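You operate a simulated robot arm through the tools that you are given. There is no shell and no other tool. Be economical: measure what you need, move in short steps, check, and stop when the job is done.

You are at the controls of a simulated two-armed robot. One attempt, no reset.

JOB
Brush the lint off the shirt on the pad, cover it with the big brown mat and switch on.
Fine: the wooden brush goes back where it lay; set the flat press to 200 C. What is to be rubbed or washed off counts as gone when no trace of it is left.
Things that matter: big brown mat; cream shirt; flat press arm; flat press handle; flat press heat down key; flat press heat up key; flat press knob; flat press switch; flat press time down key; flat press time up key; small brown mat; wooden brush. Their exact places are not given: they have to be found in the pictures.

It is judged by the outcome, as a careful person would: the job done as asked, and still so three seconds after it is handed in. It fails if anything else is knocked over, pushed out of place, dropped, spilled or broken. A push-on lid holds only when it is set on centred and level and pressed home; a screw cap is set on level and turned clockwise until tight. Flat cloth is picked up by pressing the open fingertips on it (5 to 10 N) and closing them slowly along it; thin cloth reads only 2 to 8 mm in the jaws.

ROBOT AND FRAMES
Two 6-joint arms with two-finger parallel grippers on one trunk, on a base that drives. Base frame: it is fixed to the floor where the robot stands at the start and does not move with it; the origin is under the middle of the robot, x ahead of it, y to its left, z up. Lengths are in cm, angles in rad, forces in N, time in s.
The left shoulder is at the start at [28, 18.5, 110.5], the right one opposite. With the tool pointing down near the work surface each hand reaches from about 54 to 92 cm from the robot's upright axis, wherever it stands, measured 20 degrees to its own side. Places, roughly: flat press arm [90, -70, 100]; flat press handle [90, -80, 120]; flat press heat down key [40, -40, 70]; flat press heat up key [50, -40, 70]; flat press knob [40, -70, 70]; flat press switch [50, -70, 70]; flat press time down key [40, -50, 70]; flat press time up key [50, -50, 70]. Payload 1.57 kg a hand.
The TCP of each hand is the grasp point between the finger pads, 3 cm short of the fingertips. In the tool frame z runs along the fingers and y along their closing line. Largest opening 8 cm; finger width 1.7, thickness 1.2; the body of the gripper, 4 by 8.2 cm, starts 8 cm behind the TCP.
Orientation is that of the tool frame in the base frame, as a unit quaternion [w, x, y, z]. With the fingers straight down and closing along the base's y, the tool's x points along the base's -x, its y along +y and its z along -z.

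CONTROLS
- The arms move only by the tool send_rows. It takes "left_increments", "right_increments" or both (then of equal length, played together; a hand with none holds still); each is a list of rows, each a list of 3 entries, a list of its own where there are three numbers: the shift along the tool's x, y, z in units of 100 mm (1.0 is 100 mm), then the turn, a rotation vector about the tool's x, y, z in units of 180 degrees (1.0 is 180 degrees), then the gripper command, from -1 (fully open) to 1 (shut), values between in proportion. In form: [[[tx, ty, tz], [ax, ay, az], hand], ...]. A call has 1 to 8 rows; each row is the pose to reach, as a shift and turn from the pose commanded when the call began, along the tool's axes at that moment. A call with a number of a shift or a turn outside -1 to 1 is refused whole. A row lasts 0.2 s, in which the tool goes at most 5 cm and 0.15 rad; a call with a longer step from one row to the next is refused whole, and so is a gripper value outside its range. Where a pose cannot be reached the arm comes as near as it can. A force on the tool above 40 N (or 10 N above the force at the start of the call, whichever is more), or a blocked arm, ends the call early, and 0.2 s more pass. Each finger travels about 15.3 cm/s and halts on what it meets, pressing with about 25 N; the grip force reading is that of the motor and also rises with nothing between the fingers. The clock runs only during rows and for 0.2 s after the last one: add rows that repeat a pose to give the fingers time. It gives the time, the measured TCP pose, the force on the tool (base axes), the opening and the grip force at its end, in the units of the frame above (readings bear some noise), with the torque about the TCP (base axes, N m) and any sound that the robot's microphone picked up, and new pictures: "pictures" is both (left out), scene, wrist or none (wrist: the cameras of the hands that moved).
- Cameras (640 x 400 px; columns grow to the right, rows downward): "scene" is now at [20.49, -3.62, 152.36]; the picture's right is [-0.60, -0.80, 0.00], its down [-0.70, 0.53, -0.47] and it looks along [0.37, -0.28, -0.88] (base axes); focal length 264 px, centre (320, 200). "left" rides on the left gripper at [7.2, 0.7, -12.2] in its tool frame; the picture's right is [-0.09, 1.00, 0.00], its down [-0.84, -0.08, -0.54] and it looks along [-0.54, -0.05, 0.84] (tool axes); focal length 238 px, centre (320, 200). "right" rides on the right gripper at [7.2, -0.7, -12.2] in its tool frame; the picture's right is [0.09, 1.00, 0.00], its down [-0.84, 0.08, -0.54] and it looks along [-0.54, 0.05, 0.84] (tool axes); focal length 238 px, centre (320, 200).
- lift_body(by): slides the trunk up (or, below 0, down) by that many cm; the arms and the scene camera ride with it, the base frame stays. It gives what a move gives, with no picture.
- steer(legs): drives the robot by 1 to 6 legs, each [ahead, turn to the left] in cm and rad, along the robot's own axes; the way and the turn of a leg run together, so that a leg with both is an arc; at most 150 cm and 3.142 rad a leg. The arms and the cameras ride along, it lands a little off, and it stops where it bumps. It gives what a move gives, and a new picture of the scene camera.
- head_to(pan, tilt): turns the head with the scene camera to pan (to the left, within 1.501 rad either way) and tilt (down, from -0.506 to 1.204), counted from straight ahead of the robot. It gives what a move gives, and a new picture of the scene camera.
- pixel_to_xyz(camera, pixels): for up to 12 pixels [column, row] of the newest picture of that camera ("zoom" is the newest enlarged one), the place [x, y, z] in the base frame of the surface seen there, good to about 0.2 cm, but the place of the scene camera against the robot may be out by one fixed shift of up to 1.2 cm in any direction. The clock stands still meanwhile.
- inspect(camera, box): a new picture of the part [left, top, right, bottom] of that camera's present view, enlarged. The clock stands still meanwhile.
- finish_job(): hands the job in; it is judged then, once.

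Keep the steps short. Do not move on a guess: measure, check each grasp and each placing, and mend mistakes. In all there are 80 turns and 260 pictures (those below and enlarged ones count). Leave the grippers open and the arms clear of the work at the hand-in unless told otherwise, and finish with a single line.

The tools are called after "Call:" as name(argument=value, ...) on one line, values as JSON. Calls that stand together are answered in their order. send_rows: Moves the arms, as the interface text tells. Its arguments: {"type":"object","properties":{"left_increments":{"type":"array","items":{"type":"array"}},"right_increments":{"type":"array","items":{"type":"array"}},"pictures":{"type":"string","enum":["both","scene","wrist","none"]}},"required":[]} The other tools are called the same way: lift_body (by) slides the trunk up or down; steer (legs) drives the base; head_to (pan, tilt) turns the head that bears the scene camera; pixel_to_xyz (camera, pixels) gives the place of the surface under pixels of a picture; inspect (camera, box) takes an enlarged picture of a part of a camera's view; finish_job () hands the job in.

At the start:

```text
time: 0.0
left_ee_pos: [52.21, -3.04, 115.15]
left_tcp_rot: [0.0, 0.0, 1.0, 0.0]
left_ft_force: [0.2, 0.3, -0.3]
left_wrist_torque: [-0.03, 0.0, 0.0]
left_opening: 8.0
left_grip_force: 0.0
right_ee_pos: [40.1, -45.94, 108.2]
right_tcp_rot: [0.0, 0.0, 1.0, 0.0]
right_ft_force: [0.1, -0.5, -0.7]
right_wrist_torque: [0.0, -0.06, 0.02]
right_opening: 7.99
right_grip_force: 0.0
trunk travel left (down, up): [-80.0, 19.0]
robot x, y, heading: [-0.06, 0.02, -0.002]
head pan, tilt: [-0.649, 1.082]
```

scene: 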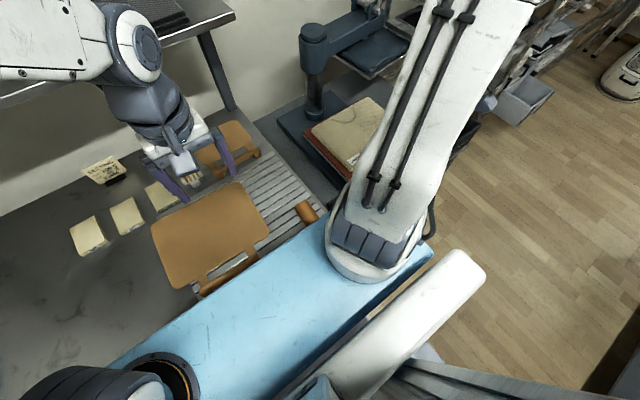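
right: 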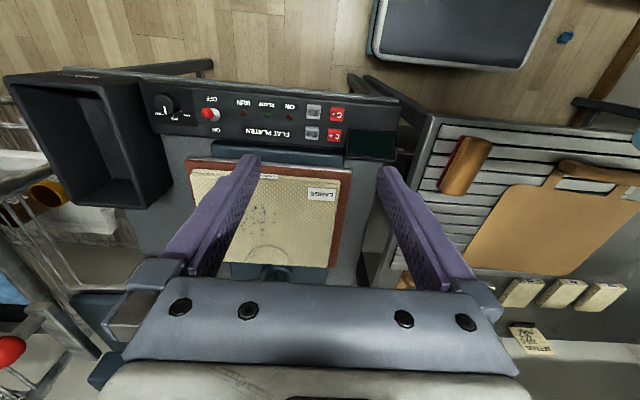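
left: 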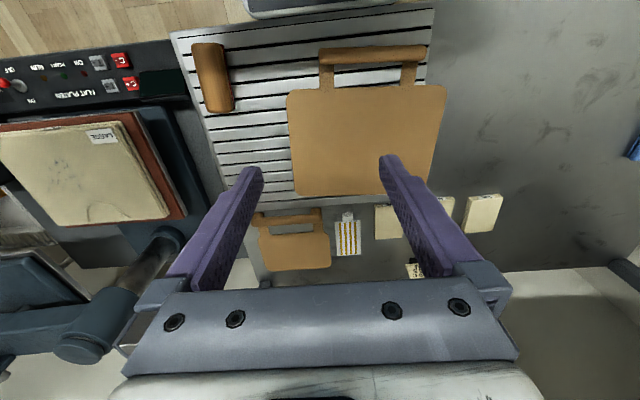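

I see the press with the shirt, a brush-like wooden cylinder, and two mats on a rack. I'll enlarge the key areas first.

Call:
inspect(camera="right", box=[120, 70, 420, 280])

Call:
inspect(camera="left", box=[160, 20, 560, 290])

Call:
inspect(camera="right", box=[380, 90, 640, 360])

Call:
pixel_to_xyz(camera="right", pixels=[[170, 104], [210, 115], [335, 113], [333, 134], [312, 112], [311, 133], [200, 172], [345, 180], [335, 262], [258, 215], [465, 165], [485, 150]])

Call:
pixel_to_xyz(camera="left", pixels=[[207, 50], [212, 80], [218, 105], [330, 53], [370, 52], [415, 50], [370, 75], [300, 100], [430, 100], [370, 150], [370, 185], [240, 60]])

```text
1.90 times, centred on (270, 175) of right
```

zoom: 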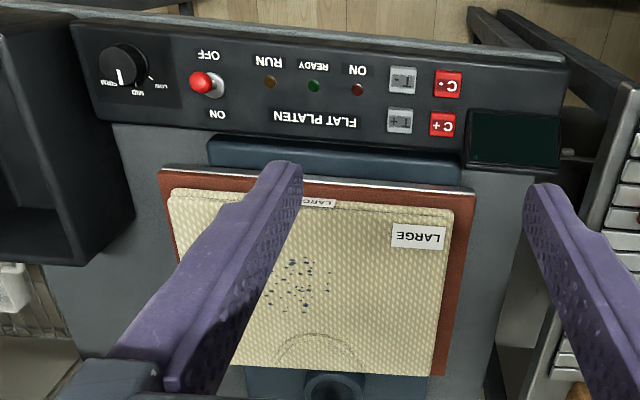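

```text
1.48 times, centred on (360, 155) of left
```

zoom: 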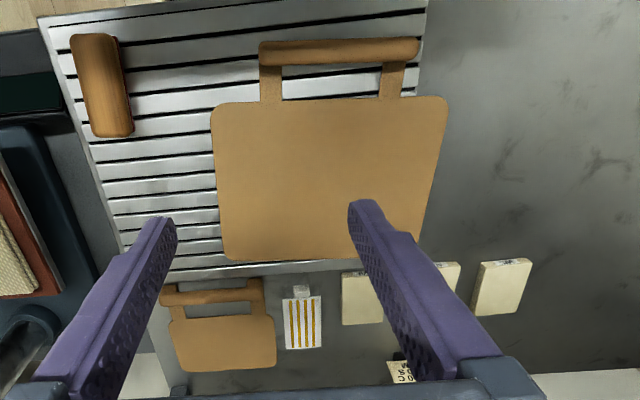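

```text
1.48 times, centred on (510, 225) of right
```

zoom: 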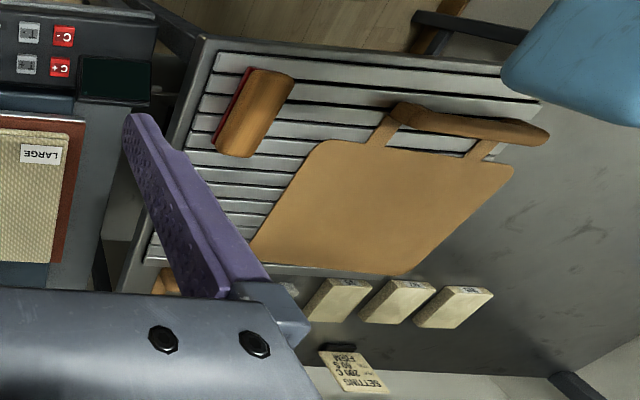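

```text
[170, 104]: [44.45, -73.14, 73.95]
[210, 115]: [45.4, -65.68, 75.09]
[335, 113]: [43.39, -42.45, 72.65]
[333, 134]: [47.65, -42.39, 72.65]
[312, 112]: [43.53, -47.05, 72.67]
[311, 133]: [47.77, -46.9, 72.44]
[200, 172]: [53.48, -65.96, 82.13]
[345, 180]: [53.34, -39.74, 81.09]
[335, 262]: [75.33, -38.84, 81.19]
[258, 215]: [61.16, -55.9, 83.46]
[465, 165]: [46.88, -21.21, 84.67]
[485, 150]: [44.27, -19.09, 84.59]
```

```text
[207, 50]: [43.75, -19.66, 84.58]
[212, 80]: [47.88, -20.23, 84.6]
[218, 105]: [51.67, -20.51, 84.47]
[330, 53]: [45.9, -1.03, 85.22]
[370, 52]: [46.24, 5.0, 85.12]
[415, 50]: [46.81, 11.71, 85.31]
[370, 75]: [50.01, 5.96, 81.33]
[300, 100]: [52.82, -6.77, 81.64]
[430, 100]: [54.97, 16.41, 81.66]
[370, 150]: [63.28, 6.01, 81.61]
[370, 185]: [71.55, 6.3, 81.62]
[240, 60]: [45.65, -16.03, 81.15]
```

Lint specks are on the shirt's left part in the view. I'll read the note, the key legends and display, and look at the press arm.

Call:
inspect(camera="right", box=[495, 310, 575, 365])

Call:
inspect(camera="right", box=[140, 80, 300, 160])

Call:
inspect(camera="right", box=[270, 90, 410, 170])

Call:
head_to(pan=-0.75, tilt=0.5)

```text
7.27 times, centred on (535, 338) of right
```

zoom: 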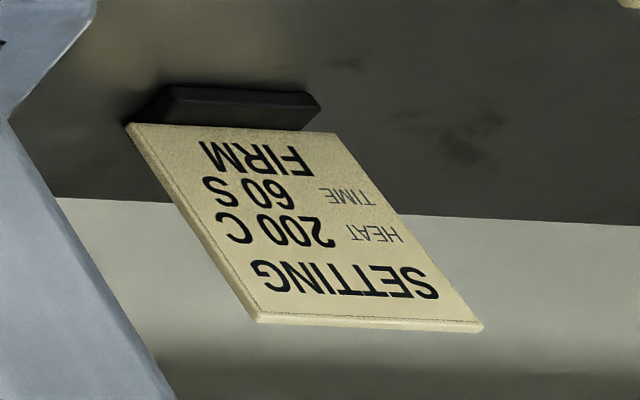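

```text
4.00 times, centred on (220, 120) of right
```

zoom: 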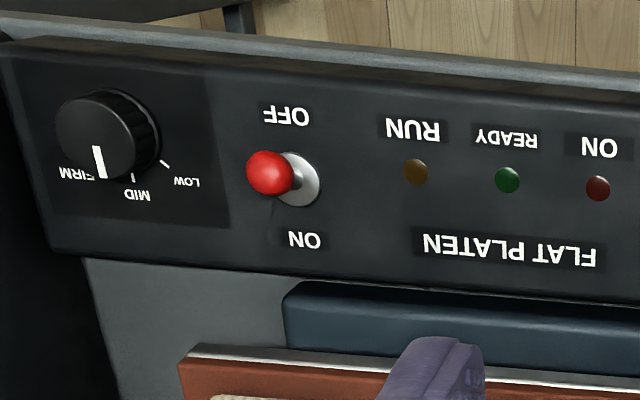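

```text
4.57 times, centred on (340, 130) of right
```

zoom: 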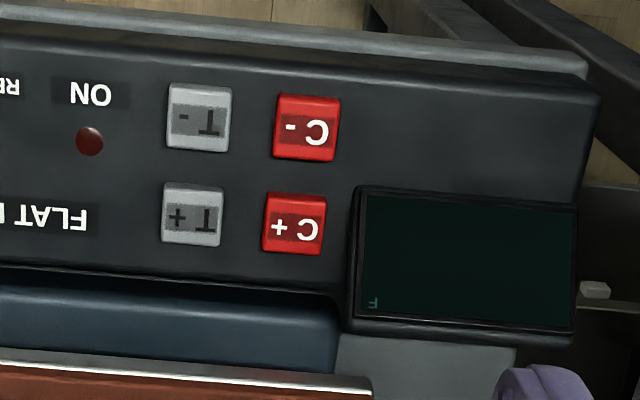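

```text
time: 1.0
left_ee_pos: [52.17, -3.01, 115.11]
left_tcp_rot: [-0.001, -0.001, 1.0, 0.0]
left_ft_force: [0.6, -0.3, 0.1]
left_wrist_torque: [-0.03, -0.02, 0.03]
left_opening: 8.0
left_grip_force: 0.0
right_ee_pos: [39.92, -45.94, 108.21]
right_tcp_rot: [0.0, 0.0, 1.0, 0.0]
right_ft_force: [0.1, 0.7, 0.0]
right_wrist_torque: [0.01, 0.03, -0.01]
right_opening: 7.98
right_grip_force: 0.0
trunk travel left (down, up): [-80.0, 19.0]
robot x, y, heading: [0.23, 0.06, -0.002]
head pan, tilt: [-0.75, 0.499]
```

scene: 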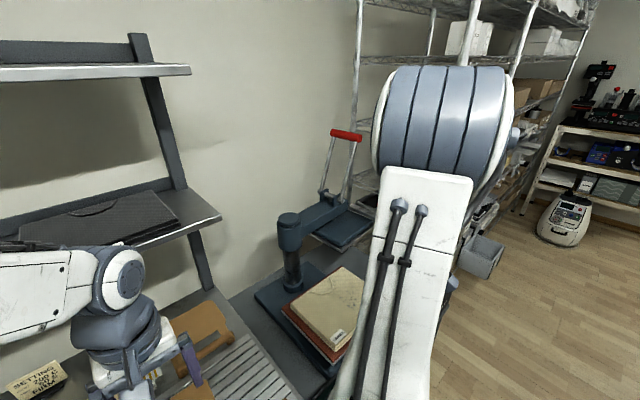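

Settings note reads HEAT 200 C, TIME 60 S, FIRM. The press arm is swung away. Now a closer look at the brush, mat handle and lint.

Call:
inspect(camera="right", box=[425, 125, 505, 205])

Call:
inspect(camera="left", box=[180, 30, 300, 120])

Call:
head_to(pan=-0.5, tilt=0.9)

Call:
pixel_to_xyz(camera="left", pixels=[[193, 45], [222, 45], [205, 110], [233, 108], [345, 60], [345, 46], [333, 85], [289, 100], [444, 92], [299, 192], [433, 160], [320, 60]])

```text
5.00 times, centred on (465, 165) of right
```

zoom: 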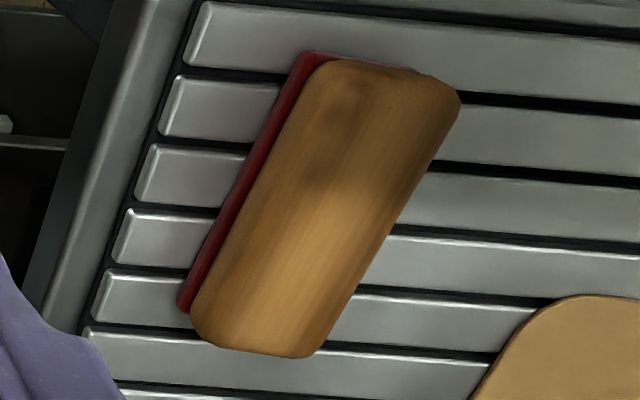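

```text
4.44 times, centred on (240, 75) of left
```

zoom: 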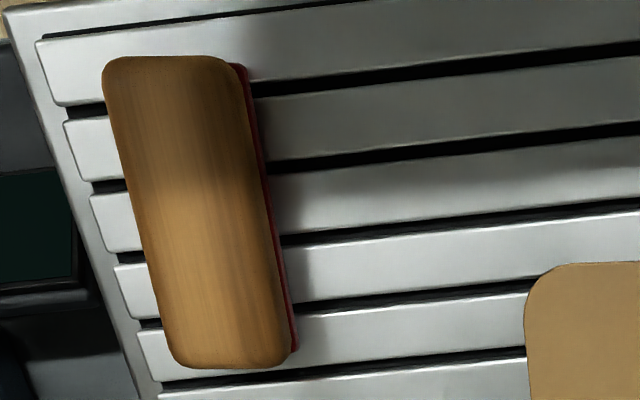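

```text
time: 1.9
left_ee_pos: [52.11, -3.08, 115.18]
left_tcp_rot: [0.0, 0.0, 1.0, 0.0]
left_ft_force: [0.2, 0.8, 0.4]
left_wrist_torque: [-0.01, -0.03, -0.01]
left_opening: 7.96
left_grip_force: 0.0
right_ee_pos: [40.04, -45.87, 108.23]
right_tcp_rot: [0.001, 0.0, 1.0, 0.0]
right_ft_force: [-0.8, -0.1, 0.9]
right_wrist_torque: [0.01, -0.01, -0.04]
right_opening: 7.98
right_grip_force: 0.0
trunk travel left (down, up): [-80.0, 19.0]
robot x, y, heading: [-0.02, 0.0, -0.001]
head pan, tilt: [-0.499, 0.901]
```

scene: 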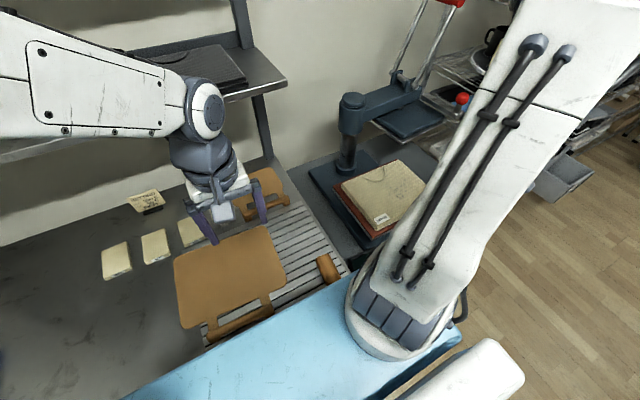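

```text
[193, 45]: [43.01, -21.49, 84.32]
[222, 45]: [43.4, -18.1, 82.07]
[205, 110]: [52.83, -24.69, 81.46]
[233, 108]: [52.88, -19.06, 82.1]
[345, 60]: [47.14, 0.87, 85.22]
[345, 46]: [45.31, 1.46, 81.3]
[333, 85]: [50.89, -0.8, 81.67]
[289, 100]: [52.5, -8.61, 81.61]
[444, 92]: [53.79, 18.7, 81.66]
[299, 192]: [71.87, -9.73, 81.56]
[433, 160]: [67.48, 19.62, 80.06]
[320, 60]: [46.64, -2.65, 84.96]
```

Call:
pixel_to_xyz(camera="scene", pixels=[[270, 330], [320, 310], [385, 175], [400, 190], [345, 185], [400, 205], [425, 175], [380, 215], [328, 268], [240, 310], [400, 125], [350, 105]])

Call:
pixel_to_xyz(camera="right", pixels=[[258, 200], [245, 213], [262, 225], [275, 200], [265, 190], [195, 175], [213, 165], [351, 172], [330, 266], [230, 265], [340, 165], [300, 220]])

Call:
inspect(camera="scene", box=[300, 60, 470, 250])

```text
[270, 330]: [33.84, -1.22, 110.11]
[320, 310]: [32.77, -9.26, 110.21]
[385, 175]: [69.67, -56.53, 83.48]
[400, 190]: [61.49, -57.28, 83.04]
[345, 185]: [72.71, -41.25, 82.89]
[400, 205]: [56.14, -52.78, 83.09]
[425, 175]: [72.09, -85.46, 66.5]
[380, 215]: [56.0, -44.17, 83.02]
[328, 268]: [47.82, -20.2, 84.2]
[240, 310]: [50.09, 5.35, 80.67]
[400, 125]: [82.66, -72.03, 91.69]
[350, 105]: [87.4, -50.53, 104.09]
```

```text
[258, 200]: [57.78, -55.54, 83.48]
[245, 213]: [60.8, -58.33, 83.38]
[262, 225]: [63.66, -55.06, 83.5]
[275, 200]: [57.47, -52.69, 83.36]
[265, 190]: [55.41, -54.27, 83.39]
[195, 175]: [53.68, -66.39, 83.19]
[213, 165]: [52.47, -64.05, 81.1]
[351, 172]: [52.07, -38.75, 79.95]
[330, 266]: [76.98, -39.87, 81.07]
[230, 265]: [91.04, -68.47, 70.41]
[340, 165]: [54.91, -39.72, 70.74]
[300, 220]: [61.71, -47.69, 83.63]
```

```text
2.11 times, centred on (385, 155) of scene
```

zoom: 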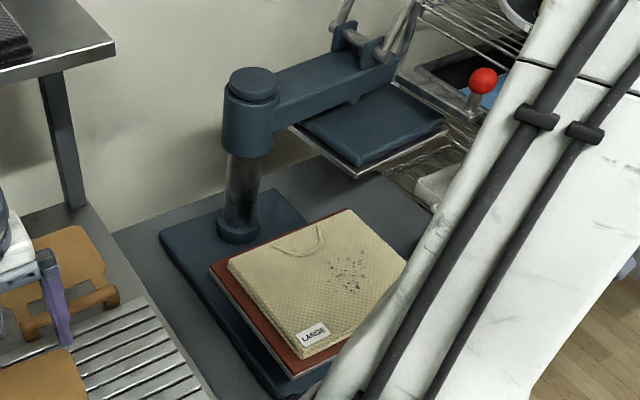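

Brush centre ≈ (47.7, -20.1), top 84.6, turned ≈ -5.5°. I'll bring the right hand over it at height and shift the left hand aside.

Call:
send_rows(right_increments=[[[-0.2, 0.45, 0], [0, 0, 0], -1], [[-0.4, 0.9, 0], [0, 0, 0], -1]], left_increments=[[[0, 0.45, 0], [0, 0, 0], -1], [[0, 0.9, 0], [0, 0, 0], -1]], pictures="none")

Call:
send_rows(right_increments=[[[-0.2, 0.45, 0], [0, 0, 0], -1], [[-0.38, 0.85, 0], [0, 0, 0.03], -1]], pictures="none")

Call:
send_rows(right_increments=[[[0, 0.4, 0.2], [0, 0, 0], -1], [[0.02, 0.8, 0.4], [0, 0, 0], -1], [[0.05, 0.82, 0.8], [0, 0, 0], -1], [[0.05, 0.82, 0.8], [0, 0, 0], -1]], pictures="wrist")

```text
time: 2.5
left_ee_pos: [52.14, 5.85, 115.14]
left_tcp_rot: [-0.001, 0.0, 1.0, 0.0]
left_ft_force: [-0.3, -0.3, 0.6]
left_wrist_torque: [0.0, 0.02, -0.01]
left_opening: 8.0
left_grip_force: 0.0
right_ee_pos: [44.16, -36.84, 108.39]
right_tcp_rot: [0.0, 0.001, 1.0, -0.002]
right_ft_force: [-0.4, 0.3, 0.0]
right_wrist_torque: [-0.02, 0.01, -0.01]
right_opening: 8.02
right_grip_force: 0.1
trunk travel left (down, up): [-80.0, 19.0]
robot x, y, heading: [-0.25, 0.05, -0.0]
head pan, tilt: [-0.499, 0.901]
```

```text
time: 3.1
left_ee_pos: [52.05, 6.05, 115.09]
left_tcp_rot: [0.0, 0.0, 1.0, 0.0]
left_ft_force: [0.7, 0.2, 0.5]
left_wrist_torque: [0.02, 0.0, 0.03]
left_opening: 8.0
left_grip_force: 0.0
right_ee_pos: [48.17, -28.37, 108.48]
right_tcp_rot: [-0.001, 0.047, 0.999, 0.001]
right_ft_force: [-0.6, 0.0, 0.6]
right_wrist_torque: [0.0, -0.03, 0.02]
right_opening: 8.0
right_grip_force: 0.0
right hand out of reach, approached as far as the arm can: row 2
trunk travel left (down, up): [-80.0, 19.0]
robot x, y, heading: [0.02, 0.53, 0.002]
head pan, tilt: [-0.499, 0.901]
```

```text
time: 4.1
left_ee_pos: [52.17, 5.79, 115.14]
left_tcp_rot: [0.0, 0.001, 1.0, 0.0]
left_ft_force: [-0.3, -0.4, -0.6]
left_wrist_torque: [-0.01, 0.01, 0.04]
left_opening: 8.02
left_grip_force: 0.0
right_ee_pos: [52.61, -20.31, 100.99]
right_tcp_rot: [-0.002, 0.047, 0.999, 0.0]
right_ft_force: [0.3, 0.3, 0.3]
right_wrist_torque: [-0.02, 0.02, 0.02]
right_opening: 7.99
right_grip_force: 0.1
right hand out of reach, approached as far as the arm can: row 1, 2, 3, 4
trunk travel left (down, up): [-80.0, 19.0]
robot x, y, heading: [-0.15, 0.05, -0.002]
head pan, tilt: [-0.499, 0.901]
```

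right: 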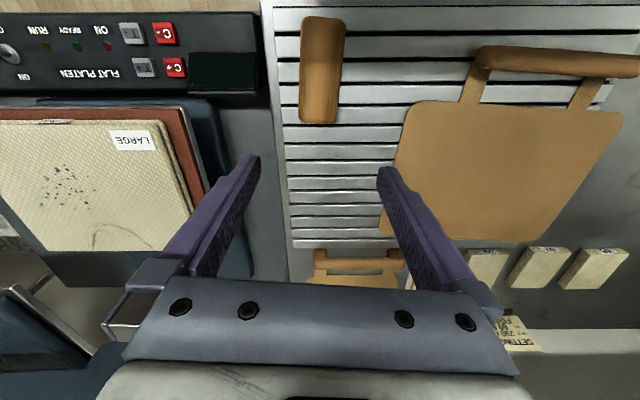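

Too close to reach the brush by about 5 cm. I'll back the base 7 cm.

Call:
steer(legs=[[-7, 0]])

Call:
send_rows(right_increments=[[[0, 0, 0], [0, 0, 0], -1]], pictures="wrist")

```text
time: 5.1
left_ee_pos: [45.18, 5.94, 114.92]
left_tcp_rot: [0.0, 0.0, 1.0, 0.0]
left_ft_force: [0.8, 0.0, -0.7]
left_wrist_torque: [-0.01, -0.01, 0.01]
left_opening: 7.97
left_grip_force: 0.1
right_ee_pos: [45.62, -20.5, 100.98]
right_tcp_rot: [-0.002, 0.047, 0.999, 0.0]
right_ft_force: [1.4, 0.3, 0.2]
right_wrist_torque: [-0.01, 0.01, 0.01]
right_opening: 7.97
right_grip_force: 0.0
trunk travel left (down, up): [-80.0, 19.0]
robot x, y, heading: [-6.48, 0.15, -0.0]
head pan, tilt: [-0.499, 0.901]
```

scene: 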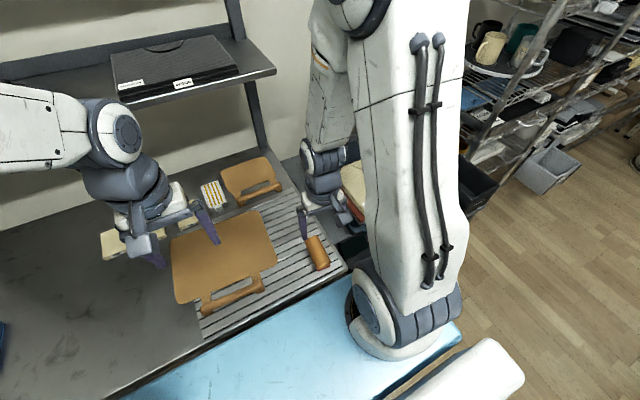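

```text
time: 5.5
left_ee_pos: [45.0, 5.95, 115.03]
left_tcp_rot: [0.0, -0.001, 1.0, 0.0]
left_ft_force: [0.7, 0.5, 0.4]
left_wrist_torque: [-0.02, 0.0, -0.01]
left_opening: 8.01
left_grip_force: 0.1
right_ee_pos: [45.48, -20.53, 101.02]
right_tcp_rot: [-0.001, 0.047, 0.999, 0.0]
right_ft_force: [-0.3, 0.2, 0.5]
right_wrist_torque: [-0.01, 0.0, -0.03]
right_opening: 8.03
right_grip_force: 0.1
trunk travel left (down, up): [-80.0, 19.0]
robot x, y, heading: [-6.88, 0.41, 0.0]
head pan, tilt: [-0.499, 0.901]
```

right: 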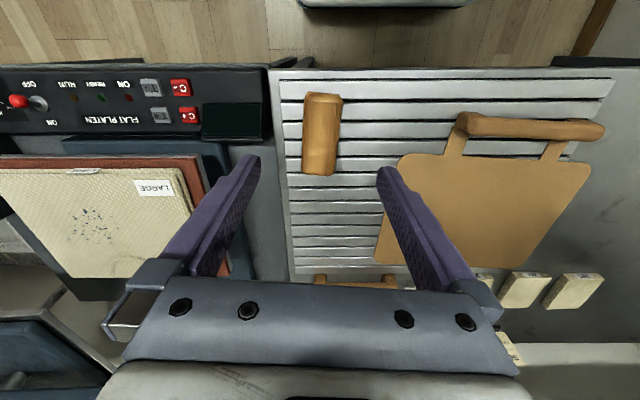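

Now measure the brush outline from here.

Call:
pixel_to_xyz(camera="right", pixels=[[323, 97], [320, 170], [307, 100], [340, 100], [306, 168], [333, 170], [322, 133], [306, 133], [336, 133]])

Call:
inspect(camera="right", box=[270, 80, 370, 190])

```text
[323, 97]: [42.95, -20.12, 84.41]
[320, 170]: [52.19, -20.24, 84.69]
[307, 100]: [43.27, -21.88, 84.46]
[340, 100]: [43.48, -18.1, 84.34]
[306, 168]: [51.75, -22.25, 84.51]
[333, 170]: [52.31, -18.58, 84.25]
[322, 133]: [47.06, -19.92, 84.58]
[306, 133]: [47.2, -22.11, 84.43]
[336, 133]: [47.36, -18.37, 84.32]
```

```text
3.64 times, centred on (320, 135) of right
```

zoom: 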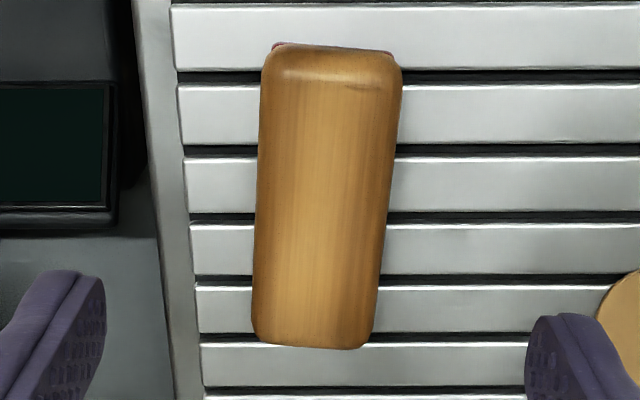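

Brush centre (47.6, -20.2), about -3°. Centre above it and lower to 5 cm higher than the grip.

Call:
send_rows(right_increments=[[[-0.1, 0.03, 0.4], [0, 0, -0.006], -1], [[-0.206, 0.055, 0.8], [0, 0, -0.012], -1], [[-0.206, 0.055, 1.0], [0, 0, -0.012], -1], [[-0.206, 0.055, 1.0], [0, 0, -0.012], -1]], pictures="wrist")

```text
time: 6.5
left_ee_pos: [45.13, 5.96, 115.08]
left_tcp_rot: [0.0, 0.001, 1.0, 0.001]
left_ft_force: [0.5, 1.1, -0.2]
left_wrist_torque: [0.01, 0.02, -0.01]
left_opening: 8.01
left_grip_force: 0.1
right_ee_pos: [47.66, -19.94, 91.09]
right_tcp_rot: [-0.001, 0.028, 1.0, 0.0]
right_ft_force: [-0.6, -0.3, -0.1]
right_wrist_torque: [0.0, 0.02, -0.02]
right_opening: 7.99
right_grip_force: 0.0
trunk travel left (down, up): [-80.0, 19.0]
robot x, y, heading: [-6.98, 0.39, -0.0]
head pan, tilt: [-0.499, 0.901]
```

right: 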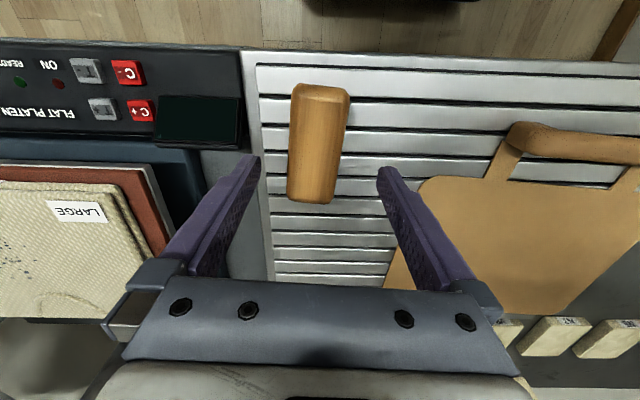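

Lower to TCP 85.0 (fingertips at 82) and close.

Call:
send_rows(right_increments=[[[0, -0.025, 0.3], [0, 0, 0], -1], [[0, -0.025, 0.6], [0, 0, 0], -1], [[0, -0.025, 0.61], [0, 0, 0], -0.3], [[0, -0.025, 0.61], [0, 0, 0], 0.2], [[0, -0.025, 0.61], [0, 0, 0], 0.6], [[0, -0.025, 0.61], [0, 0, 0], 0.6]], pictures="wrist")

```text
time: 7.9
left_ee_pos: [45.27, 5.92, 115.0]
left_tcp_rot: [0.0, 0.0, 1.0, 0.0]
left_ft_force: [0.2, -1.1, 0.5]
left_wrist_torque: [0.01, 0.01, -0.02]
left_opening: 8.0
left_grip_force: 0.1
right_ee_pos: [47.71, -20.39, 84.9]
right_tcp_rot: [-0.001, 0.028, 1.0, 0.0]
right_ft_force: [-0.8, -0.7, 3.3]
right_wrist_torque: [0.01, -0.03, -0.11]
right_opening: 4.51
right_grip_force: 24.9
trunk travel left (down, up): [-80.0, 19.0]
robot x, y, heading: [-7.14, 0.1, 0.002]
head pan, tilt: [-0.499, 0.901]
```

right: 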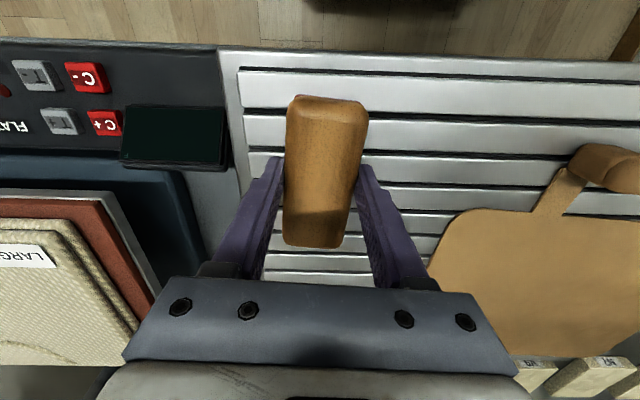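

Brush held (opening 4.5, 25 N). Lift 10 cm, drive ahead again 7 cm, then carry across to the shirt.

Call:
send_rows(right_increments=[[[0, 0, -0.1], [0, 0, 0], 0.6], [[0, 0, -0.5], [0, 0, 0], 0.6], [[0, 0, -0.9], [0, 0, 0], 0.6], [[0, 0, -0.9], [0, 0, 0], 0.6]], pictures="wrist")

Call:
steer(legs=[[6, 0]])

Call:
send_rows(right_increments=[[[0, -0.4, 0], [0, 0, 0], 0.6], [[0, -0.8, 0], [0, 0, 0], 0.6], [[0, -1.0, 0], [0, 0, 0], 0.6]], pictures="none")

Call:
send_rows(right_increments=[[[0, -0.4, 0], [0, 0, 0], 0.6], [[-0.2, -0.8, 0], [0, 0, 0], 0.6], [[-0.3, -1.0, 0], [0, 0, 0], 0.6]], pictures="wrist")

```text
time: 8.9
left_ee_pos: [45.06, 5.99, 115.13]
left_tcp_rot: [0.0, 0.0, 1.0, 0.0]
left_ft_force: [0.2, 0.7, 0.4]
left_wrist_torque: [0.03, -0.03, 0.02]
left_opening: 7.99
left_grip_force: 0.1
right_ee_pos: [47.73, -20.42, 94.0]
right_tcp_rot: [-0.001, 0.029, 1.0, 0.0]
right_ft_force: [0.0, 0.6, -0.7]
right_wrist_torque: [0.0, -0.02, -0.03]
right_opening: 4.52
right_grip_force: 25.2
trunk travel left (down, up): [-80.0, 19.0]
robot x, y, heading: [-6.95, -0.23, 0.001]
head pan, tilt: [-0.499, 0.901]
```

right: 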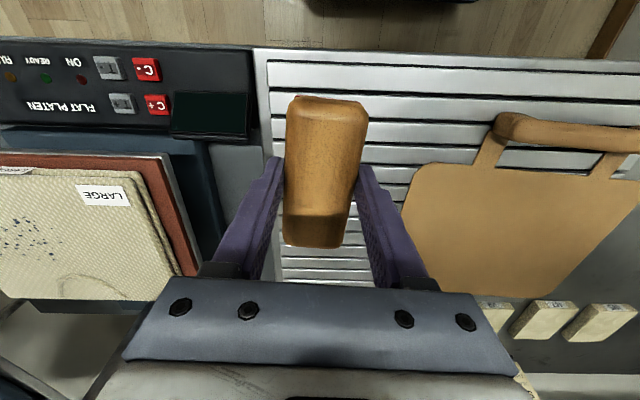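

```text
time: 9.8
left_ee_pos: [51.13, 5.92, 115.09]
left_tcp_rot: [0.0, 0.0, 1.0, 0.0]
left_ft_force: [0.6, -0.7, 0.7]
left_wrist_torque: [-0.02, -0.03, -0.01]
left_opening: 8.03
left_grip_force: 0.1
right_ee_pos: [53.75, -20.37, 93.86]
right_tcp_rot: [0.0, 0.029, 1.0, 0.0]
right_ft_force: [-0.4, -1.7, -1.7]
right_wrist_torque: [-0.01, 0.0, 0.01]
right_opening: 4.51
right_grip_force: 24.6
trunk travel left (down, up): [-80.0, 19.0]
robot x, y, heading: [-0.88, 0.31, -0.001]
head pan, tilt: [-0.499, 0.901]
```

scene: 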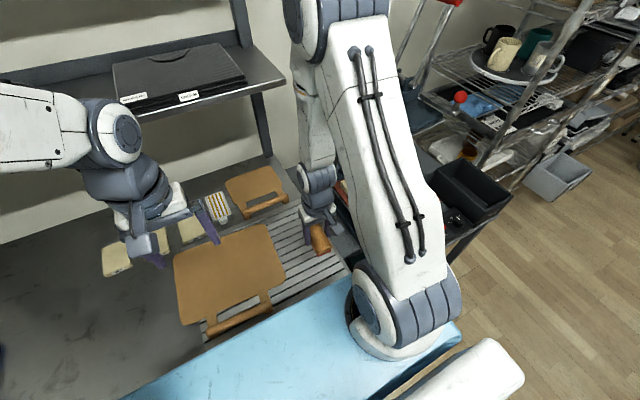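

```text
time: 10.6
left_ee_pos: [51.19, 5.89, 115.05]
left_tcp_rot: [0.0, 0.0, 1.0, 0.0]
left_ft_force: [-0.2, -0.1, 0.2]
left_wrist_torque: [0.02, 0.0, 0.0]
left_opening: 8.02
left_grip_force: 0.1
right_ee_pos: [53.12, -30.46, 93.92]
right_tcp_rot: [-0.002, 0.028, 1.0, 0.0]
right_ft_force: [0.0, -0.9, -1.6]
right_wrist_torque: [-0.01, 0.07, -0.03]
right_opening: 4.53
right_grip_force: 25.7
trunk travel left (down, up): [-80.0, 19.0]
robot x, y, heading: [-1.19, 0.01, 0.002]
head pan, tilt: [-0.499, 0.901]
```

```text
time: 11.4
left_ee_pos: [51.19, 5.9, 114.98]
left_tcp_rot: [0.0, 0.0, 1.0, 0.0]
left_ft_force: [-0.8, 0.7, 0.1]
left_wrist_torque: [0.0, 0.02, -0.01]
left_opening: 7.99
left_grip_force: 0.2
right_ee_pos: [55.63, -40.5, 93.86]
right_tcp_rot: [-0.001, 0.028, 1.0, 0.0]
right_ft_force: [-0.4, 0.3, -0.6]
right_wrist_torque: [0.0, 0.01, 0.03]
right_opening: 4.56
right_grip_force: 25.1
trunk travel left (down, up): [-80.0, 19.0]
robot x, y, heading: [-0.45, 0.34, 0.001]
head pan, tilt: [-0.499, 0.901]
```

right: 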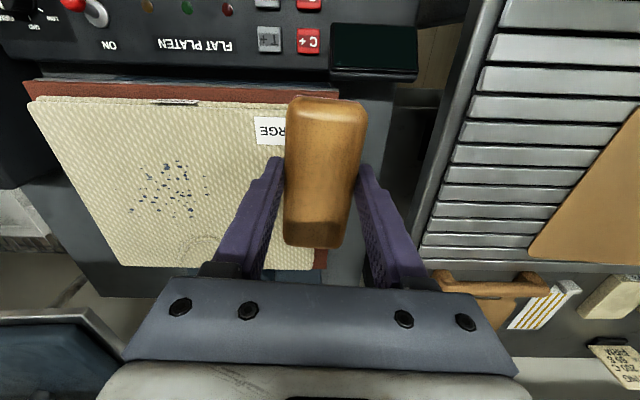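

Now I can map the lint extent precisely.

Call:
pixel_to_xyz(camera="right", pixels=[[115, 190], [130, 212], [140, 180], [180, 162], [207, 180], [190, 217], [208, 208], [165, 190], [40, 100], [280, 105], [122, 263], [215, 268]])

Call:
inspect(camera="right", box=[20, 80, 290, 280])

```text
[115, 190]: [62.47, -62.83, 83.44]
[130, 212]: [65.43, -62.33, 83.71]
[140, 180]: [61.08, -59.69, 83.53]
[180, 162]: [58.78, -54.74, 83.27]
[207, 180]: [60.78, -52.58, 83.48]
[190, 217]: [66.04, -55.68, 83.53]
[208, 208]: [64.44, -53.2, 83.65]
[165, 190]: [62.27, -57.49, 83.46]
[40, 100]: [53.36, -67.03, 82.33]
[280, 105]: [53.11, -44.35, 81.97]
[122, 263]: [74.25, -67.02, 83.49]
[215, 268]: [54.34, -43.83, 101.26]
```

```text
2.00 times, centred on (155, 180) of right
```

zoom: 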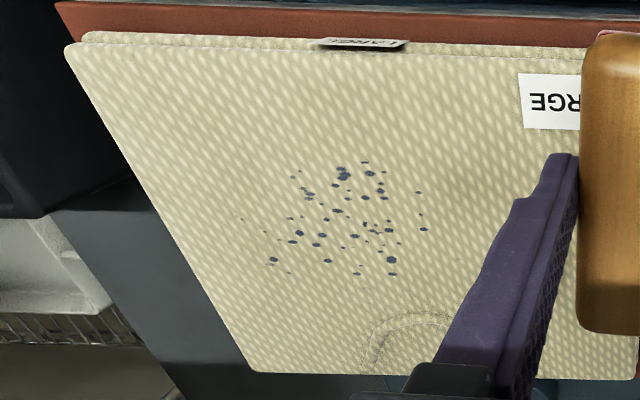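

Lint spans x 58–66.5, y -63…-52. I'll go over (62.3, -48), then lower carefully to contact near TCP z 87.2.

Call:
send_rows(right_increments=[[[-0.35, -0.35, 0], [0, 0, 0], 0.6], [[-0.71, -0.71, 0.2], [0, 0, 0], 0.6], [[-0.71, -0.71, 0.5], [0, 0, 0], 0.6], [[-0.71, -0.71, 0.5], [0, 0, 0], 0.6]], pictures="none")

Call:
send_rows(right_increments=[[[0, 0, 0.1], [0, 0, 0], 0.6], [[0, 0, 0.17], [0, 0, 0], 0.6], [[0, 0, 0.17], [0, 0, 0], 0.6]], pictures="wrist")

```text
refused: row 2 steps farther than a row can; nothing moved
```

```text
time: 12.2
left_ee_pos: [51.17, 5.88, 115.03]
left_tcp_rot: [0.0, 0.0, 1.0, 0.0]
left_ft_force: [-1.0, 0.4, 0.8]
left_wrist_torque: [-0.01, -0.05, 0.03]
left_opening: 8.02
left_grip_force: 0.0
right_ee_pos: [55.57, -40.49, 92.02]
right_tcp_rot: [-0.002, 0.027, 1.0, 0.0]
right_ft_force: [-0.8, -0.7, -1.4]
right_wrist_torque: [0.01, -0.02, 0.0]
right_opening: 4.56
right_grip_force: 25.4
trunk travel left (down, up): [-80.0, 19.0]
robot x, y, heading: [-0.89, 0.1, -0.004]
head pan, tilt: [-0.499, 0.901]
```

right: 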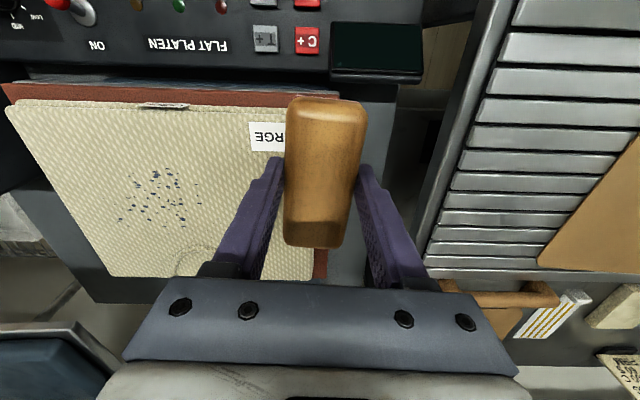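

The first call was refused for step length, leaving the hand safely at z 92. I'll redo it in shorter steps, then lower to 88.

Call:
send_rows(right_increments=[[[-0.3, -0.3, 0], [0, 0, 0], 0.6], [[-0.6, -0.6, 0], [0, 0, 0], 0.6], [[-0.71, -0.71, 0.15], [0, 0, 0], 0.6], [[-0.71, -0.71, 0.4], [0, 0, 0], 0.6], [[-0.71, -0.71, 0.4], [0, 0, 0], 0.6]], pictures="wrist")

```text
time: 13.4
left_ee_pos: [51.25, 5.9, 115.01]
left_tcp_rot: [0.0, 0.0, 1.0, 0.0]
left_ft_force: [0.4, -0.1, 0.4]
left_wrist_torque: [-0.01, 0.01, 0.01]
left_opening: 7.98
left_grip_force: 0.0
right_ee_pos: [62.29, -47.89, 88.27]
right_tcp_rot: [-0.001, 0.028, 1.0, 0.0]
right_ft_force: [-0.2, -0.1, -0.4]
right_wrist_torque: [-0.01, 0.01, -0.01]
right_opening: 4.53
right_grip_force: 25.1
trunk travel left (down, up): [-80.0, 19.0]
robot x, y, heading: [-1.01, -0.02, -0.002]
head pan, tilt: [-0.499, 0.901]
```

right: 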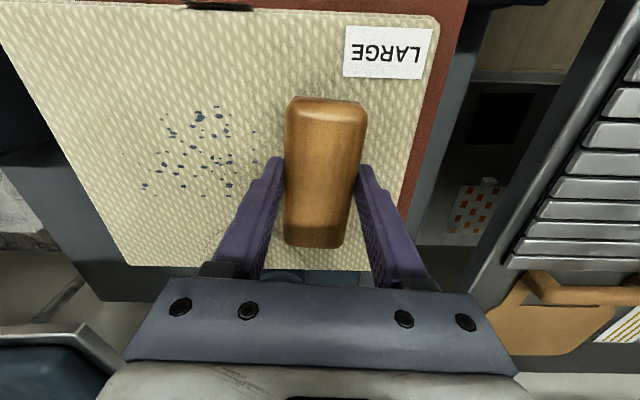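

Lower gently in small steps, watching force.

Call:
send_rows(right_increments=[[[0, 0, 0.06], [0, 0, 0], 0.6], [[0, 0, 0.1], [0, 0, 0], 0.6]], pictures="none")

Call:
send_rows(right_increments=[[[0, 0, 0.015], [0, 0, 0], 0.6], [[0, 0, 0.03], [0, 0, 0], 0.6]], pictures="none")

```text
time: 14.0
left_ee_pos: [51.22, 5.82, 115.03]
left_tcp_rot: [0.0, 0.001, 1.0, 0.0]
left_ft_force: [-0.1, 0.4, 0.1]
left_wrist_torque: [0.01, 0.03, 0.04]
left_opening: 8.01
left_grip_force: 0.1
right_ee_pos: [62.35, -47.98, 87.07]
right_tcp_rot: [-0.002, 0.028, 1.0, 0.0]
right_ft_force: [0.1, -0.8, 0.2]
right_wrist_torque: [0.01, 0.04, 0.01]
right_opening: 4.54
right_grip_force: 25.4
trunk travel left (down, up): [-80.0, 19.0]
robot x, y, heading: [-1.03, -0.04, -0.001]
head pan, tilt: [-0.499, 0.901]
```

```text
time: 14.6
left_ee_pos: [51.26, 5.87, 115.18]
left_tcp_rot: [0.0, 0.0, 1.0, 0.0]
left_ft_force: [-0.7, -0.2, -0.2]
left_wrist_torque: [-0.02, 0.0, 0.02]
left_opening: 8.01
left_grip_force: 0.0
right_ee_pos: [62.5, -47.96, 87.12]
right_tcp_rot: [0.0, 0.028, 1.0, -0.001]
right_ft_force: [-2.4, 4.6, 21.4]
right_wrist_torque: [0.17, 0.26, -0.06]
right_opening: 4.51
right_grip_force: 24.6
trunk travel left (down, up): [-80.0, 19.0]
robot x, y, heading: [-0.95, 0.1, 0.001]
head pan, tilt: [-0.499, 0.901]
```

Contact at ~87.1. Ease up 0.2 cm for a light press, then stroke slowly across the lint.

Call:
send_rows(right_increments=[[[0, 0, -0.02], [0, 0, 0], 0.6], [[0, -0.15, -0.02], [0, 0, 0], 0.6], [[0, -0.3, -0.02], [0, 0, 0], 0.6], [[0, -0.45, -0.02], [0, 0, 0], 0.6], [[0, -0.6, -0.02], [0, 0, 0], 0.6], [[0, -0.75, -0.02], [0, 0, 0], 0.6]], pictures="wrist")

```text
time: 16.0
left_ee_pos: [51.2, 6.08, 115.12]
left_tcp_rot: [-0.001, 0.0, 1.0, 0.0]
left_ft_force: [0.0, 0.6, -0.3]
left_wrist_torque: [-0.01, 0.02, 0.02]
left_opening: 8.0
left_grip_force: 0.0
right_ee_pos: [61.96, -55.38, 87.0]
right_tcp_rot: [-0.001, 0.028, 1.0, 0.0]
right_ft_force: [0.2, 5.2, 16.1]
right_wrist_torque: [0.15, -0.06, -0.07]
right_opening: 4.52
right_grip_force: 25.1
trunk travel left (down, up): [-80.0, 19.0]
robot x, y, heading: [-1.02, 0.06, -0.0]
head pan, tilt: [-0.499, 0.901]
```

right: 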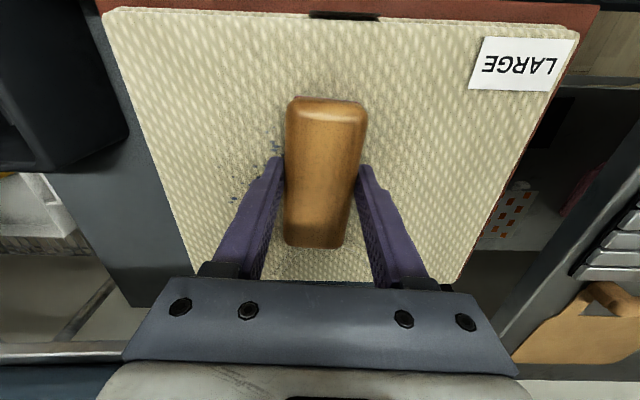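

The right-hand lint has vanished and the shirt has stayed put. Continue to y ≈ -64 and back with x offset of +1.

Call:
send_rows(right_increments=[[[0, -0.15, -0.005], [0, 0, 0], 0.6], [[0, -0.3, -0.005], [0, 0, 0], 0.6], [[0, -0.45, -0.005], [0, 0, 0], 0.6], [[0, -0.6, -0.005], [0, 0, 0], 0.6], [[0, -0.8, -0.005], [0, 0, 0], 0.6]], pictures="none")

Call:
send_rows(right_increments=[[[-0.1, 0, 0], [0, 0, 0], 0.6], [[-0.1, 0.2, 0], [0, 0, 0], 0.6], [[-0.1, 0.4, 0], [0, 0, 0], 0.6], [[-0.1, 0.6, 0], [0, 0, 0], 0.6], [[-0.1, 0.8, 0], [0, 0, 0], 0.6], [[-0.1, 1.0, 0], [0, 0, 0], 0.6]], pictures="wrist")

```text
time: 17.2
left_ee_pos: [51.3, 5.97, 115.08]
left_tcp_rot: [0.001, 0.0, 1.0, 0.0]
left_ft_force: [0.3, -0.4, 0.8]
left_wrist_torque: [-0.02, 0.02, 0.0]
left_opening: 8.01
left_grip_force: 0.0
right_ee_pos: [61.4, -63.39, 86.98]
right_tcp_rot: [-0.001, 0.028, 1.0, 0.0]
right_ft_force: [-0.2, 1.4, 6.1]
right_wrist_torque: [-0.01, -0.1, -0.05]
right_opening: 4.54
right_grip_force: 24.9
trunk travel left (down, up): [-80.0, 19.0]
robot x, y, heading: [-1.34, -0.1, -0.003]
head pan, tilt: [-0.499, 0.901]
```

```text
time: 18.6
left_ee_pos: [51.27, 6.0, 115.11]
left_tcp_rot: [0.001, 0.0, 1.0, 0.0]
left_ft_force: [-0.4, -0.3, -0.9]
left_wrist_torque: [0.01, -0.02, 0.0]
left_opening: 8.01
left_grip_force: 0.1
right_ee_pos: [63.17, -53.56, 87.12]
right_tcp_rot: [-0.001, 0.028, 1.0, 0.0]
right_ft_force: [0.8, -2.0, 8.8]
right_wrist_torque: [-0.03, 0.09, 0.04]
right_opening: 4.51
right_grip_force: 25.0
trunk travel left (down, up): [-80.0, 19.0]
robot x, y, heading: [-0.77, 0.17, 0.001]
head pan, tilt: [-0.499, 0.901]
```

right: 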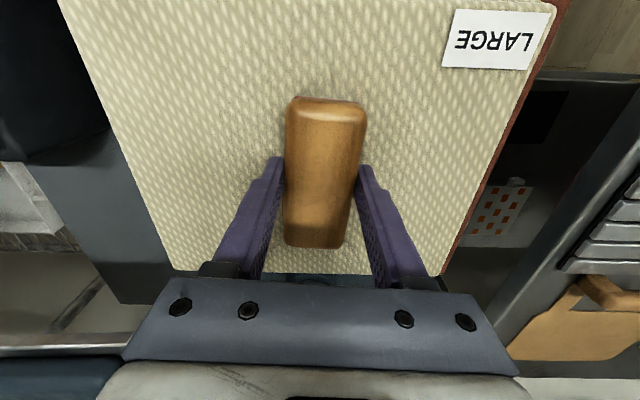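

Looks clean. Finish the stroke, lift, and check the cloth.

Call:
send_rows(right_increments=[[[0, 0.2, 0], [0, 0, 0], 0.6], [[0, 0.4, 0], [0, 0, 0], 0.6], [[0, 0.4, -0.4], [0, 0, 0], 0.6], [[0, 0.4, -0.8], [0, 0, 0], 0.6]], pictures="none")

Call:
send_rows(right_increments=[[[0.3, 0.35, 0], [0, 0, 0], 0.6], [[0.6, 0.7, 0], [0, 0, 0], 0.6], [[0.8, 0.95, 0], [0, 0, 0], 0.6], [[0.8, 0.95, 0], [0, 0, 0], 0.6]], pictures="wrist")

Call:
inspect(camera="right", box=[20, 60, 310, 280])

```text
time: 19.6
left_ee_pos: [51.19, 6.01, 115.03]
left_tcp_rot: [0.0, 0.0, 1.0, 0.0]
left_ft_force: [-0.4, -0.2, -0.1]
left_wrist_torque: [0.02, 0.01, 0.04]
left_opening: 8.03
left_grip_force: 0.0
right_ee_pos: [63.44, -49.49, 95.04]
right_tcp_rot: [-0.001, 0.028, 1.0, 0.001]
right_ft_force: [-0.7, 0.6, -0.5]
right_wrist_torque: [0.01, 0.0, -0.03]
right_opening: 4.55
right_grip_force: 24.8
trunk travel left (down, up): [-80.0, 19.0]
robot x, y, heading: [-1.07, 0.37, 0.001]
head pan, tilt: [-0.499, 0.901]
```

```text
time: 20.6
left_ee_pos: [51.28, 5.87, 114.97]
left_tcp_rot: [0.0, 0.0, 1.0, 0.001]
left_ft_force: [0.1, 0.2, -0.1]
left_wrist_torque: [-0.02, 0.01, 0.0]
left_opening: 8.0
left_grip_force: 0.0
right_ee_pos: [55.91, -39.35, 95.15]
right_tcp_rot: [-0.001, 0.029, 1.0, 0.0]
right_ft_force: [-0.3, 1.1, -0.7]
right_wrist_torque: [-0.02, 0.02, 0.02]
right_opening: 4.54
right_grip_force: 25.1
trunk travel left (down, up): [-80.0, 19.0]
robot x, y, heading: [-0.47, 0.19, 0.002]
head pan, tilt: [-0.499, 0.901]
```

right: 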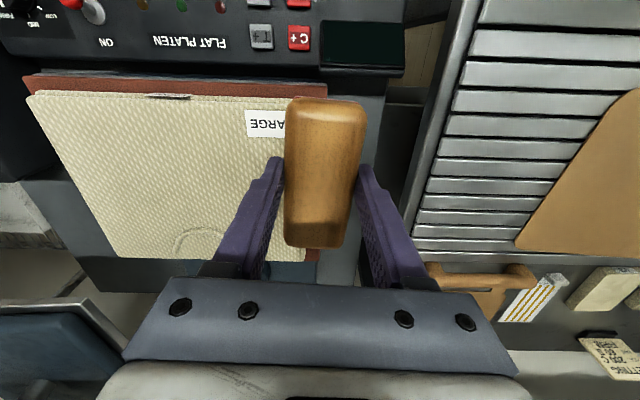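

```text
1.82 times, centred on (165, 170) of right
```

zoom: 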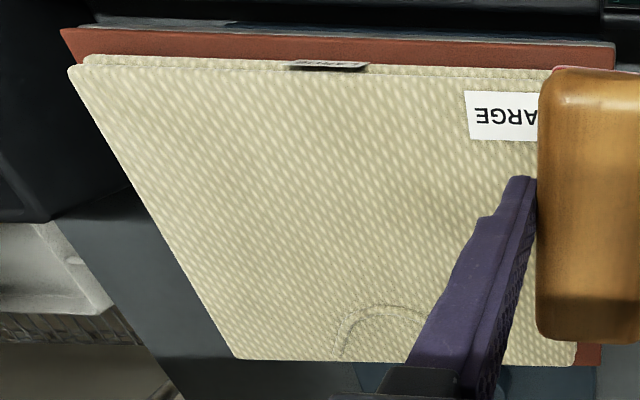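

No trace of lint left. Take the brush back: move toward y = -20, then back the base 7 cm.

Call:
send_rows(right_increments=[[[0, 0.45, 0], [0, 0, 0], 0.6], [[0, 0.9, 0], [0, 0, 0], 0.6], [[0, 1.0, 0], [0, 0, 0], 0.6]], pictures="none")

Call:
send_rows(right_increments=[[[0.1, 0.45, 0], [0, 0, 0], 0.6], [[0.2, 0.89, 0], [0, 0, 0], 0.6], [[0.2, 0.89, 0], [0, 0, 0], 0.6]], pictures="none")

Call:
steer(legs=[[-7, 0]])

```text
time: 21.4
left_ee_pos: [51.16, 5.79, 115.04]
left_tcp_rot: [0.001, 0.0, 1.0, 0.0]
left_ft_force: [0.3, -0.1, 0.9]
left_wrist_torque: [-0.02, 0.05, -0.01]
left_opening: 8.01
left_grip_force: 0.1
right_ee_pos: [56.33, -29.49, 95.32]
right_tcp_rot: [-0.001, 0.029, 1.0, 0.0]
right_ft_force: [0.5, 0.1, -0.9]
right_wrist_torque: [-0.02, 0.01, 0.0]
right_opening: 4.53
right_grip_force: 25.0
trunk travel left (down, up): [-80.0, 19.0]
robot x, y, heading: [-0.82, 0.44, 0.0]
head pan, tilt: [-0.499, 0.901]
```

```text
time: 22.2
left_ee_pos: [51.21, 6.0, 115.11]
left_tcp_rot: [0.0, 0.0, 1.0, 0.0]
left_ft_force: [-0.6, -0.3, 0.4]
left_wrist_torque: [0.0, -0.02, -0.03]
left_opening: 8.01
left_grip_force: 0.1
right_ee_pos: [54.86, -20.24, 95.05]
right_tcp_rot: [-0.001, 0.029, 1.0, 0.0]
right_ft_force: [-0.5, 0.0, 0.3]
right_wrist_torque: [0.03, 0.0, 0.01]
right_opening: 4.5
right_grip_force: 24.7
trunk travel left (down, up): [-80.0, 19.0]
robot x, y, heading: [-0.93, 0.31, 0.004]
head pan, tilt: [-0.499, 0.901]
```

```text
time: 23.3
left_ee_pos: [44.24, 5.91, 115.05]
left_tcp_rot: [0.001, 0.0, 1.0, 0.0]
left_ft_force: [0.1, -0.1, 0.4]
left_wrist_torque: [-0.03, 0.04, -0.01]
left_opening: 8.0
left_grip_force: 0.1
right_ee_pos: [47.68, -20.36, 95.09]
right_tcp_rot: [-0.001, 0.028, 1.0, 0.0]
right_ft_force: [0.3, 0.4, -0.6]
right_wrist_torque: [0.0, 0.04, 0.01]
right_opening: 4.51
right_grip_force: 24.6
trunk travel left (down, up): [-80.0, 19.0]
robot x, y, heading: [-7.78, 0.29, 0.003]
head pan, tilt: [-0.499, 0.901]
```

scene: 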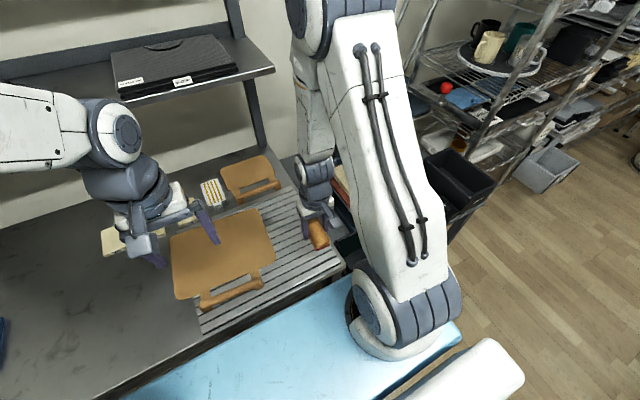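

Exactly over its old place. Lower to z 85.0.

Call:
send_rows(right_increments=[[[0, 0, 0.4], [0, 0, 0], 0.6], [[0, 0, 0.8], [0, 0, 0], 0.6], [[0, 0, 0.97], [0, 0, 0], 0.6], [[0, 0, 1.0], [0, 0, 0], 0.6]], pictures="wrist")

```text
time: 24.3
left_ee_pos: [44.16, 5.97, 115.01]
left_tcp_rot: [0.0, 0.0, 1.0, 0.001]
left_ft_force: [0.3, -0.5, 0.2]
left_wrist_torque: [-0.01, 0.03, -0.01]
left_opening: 8.01
left_grip_force: 0.0
right_ee_pos: [47.68, -20.45, 85.1]
right_tcp_rot: [0.0, 0.028, 1.0, 0.0]
right_ft_force: [0.8, -0.5, -0.5]
right_wrist_torque: [-0.02, 0.03, -0.01]
right_opening: 4.51
right_grip_force: 24.5
trunk travel left (down, up): [-80.0, 19.0]
robot x, y, heading: [-8.13, 0.0, -0.006]
head pan, tilt: [-0.499, 0.901]
```

right: 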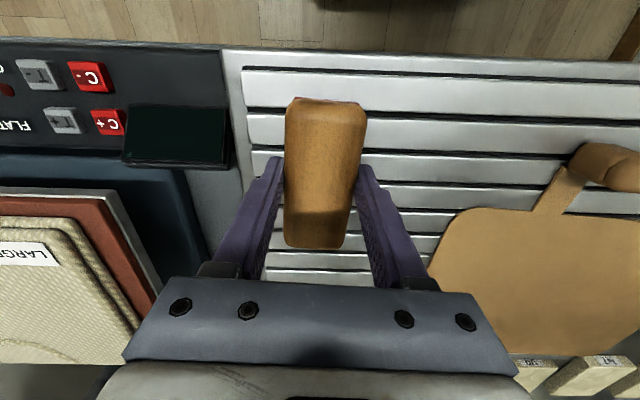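

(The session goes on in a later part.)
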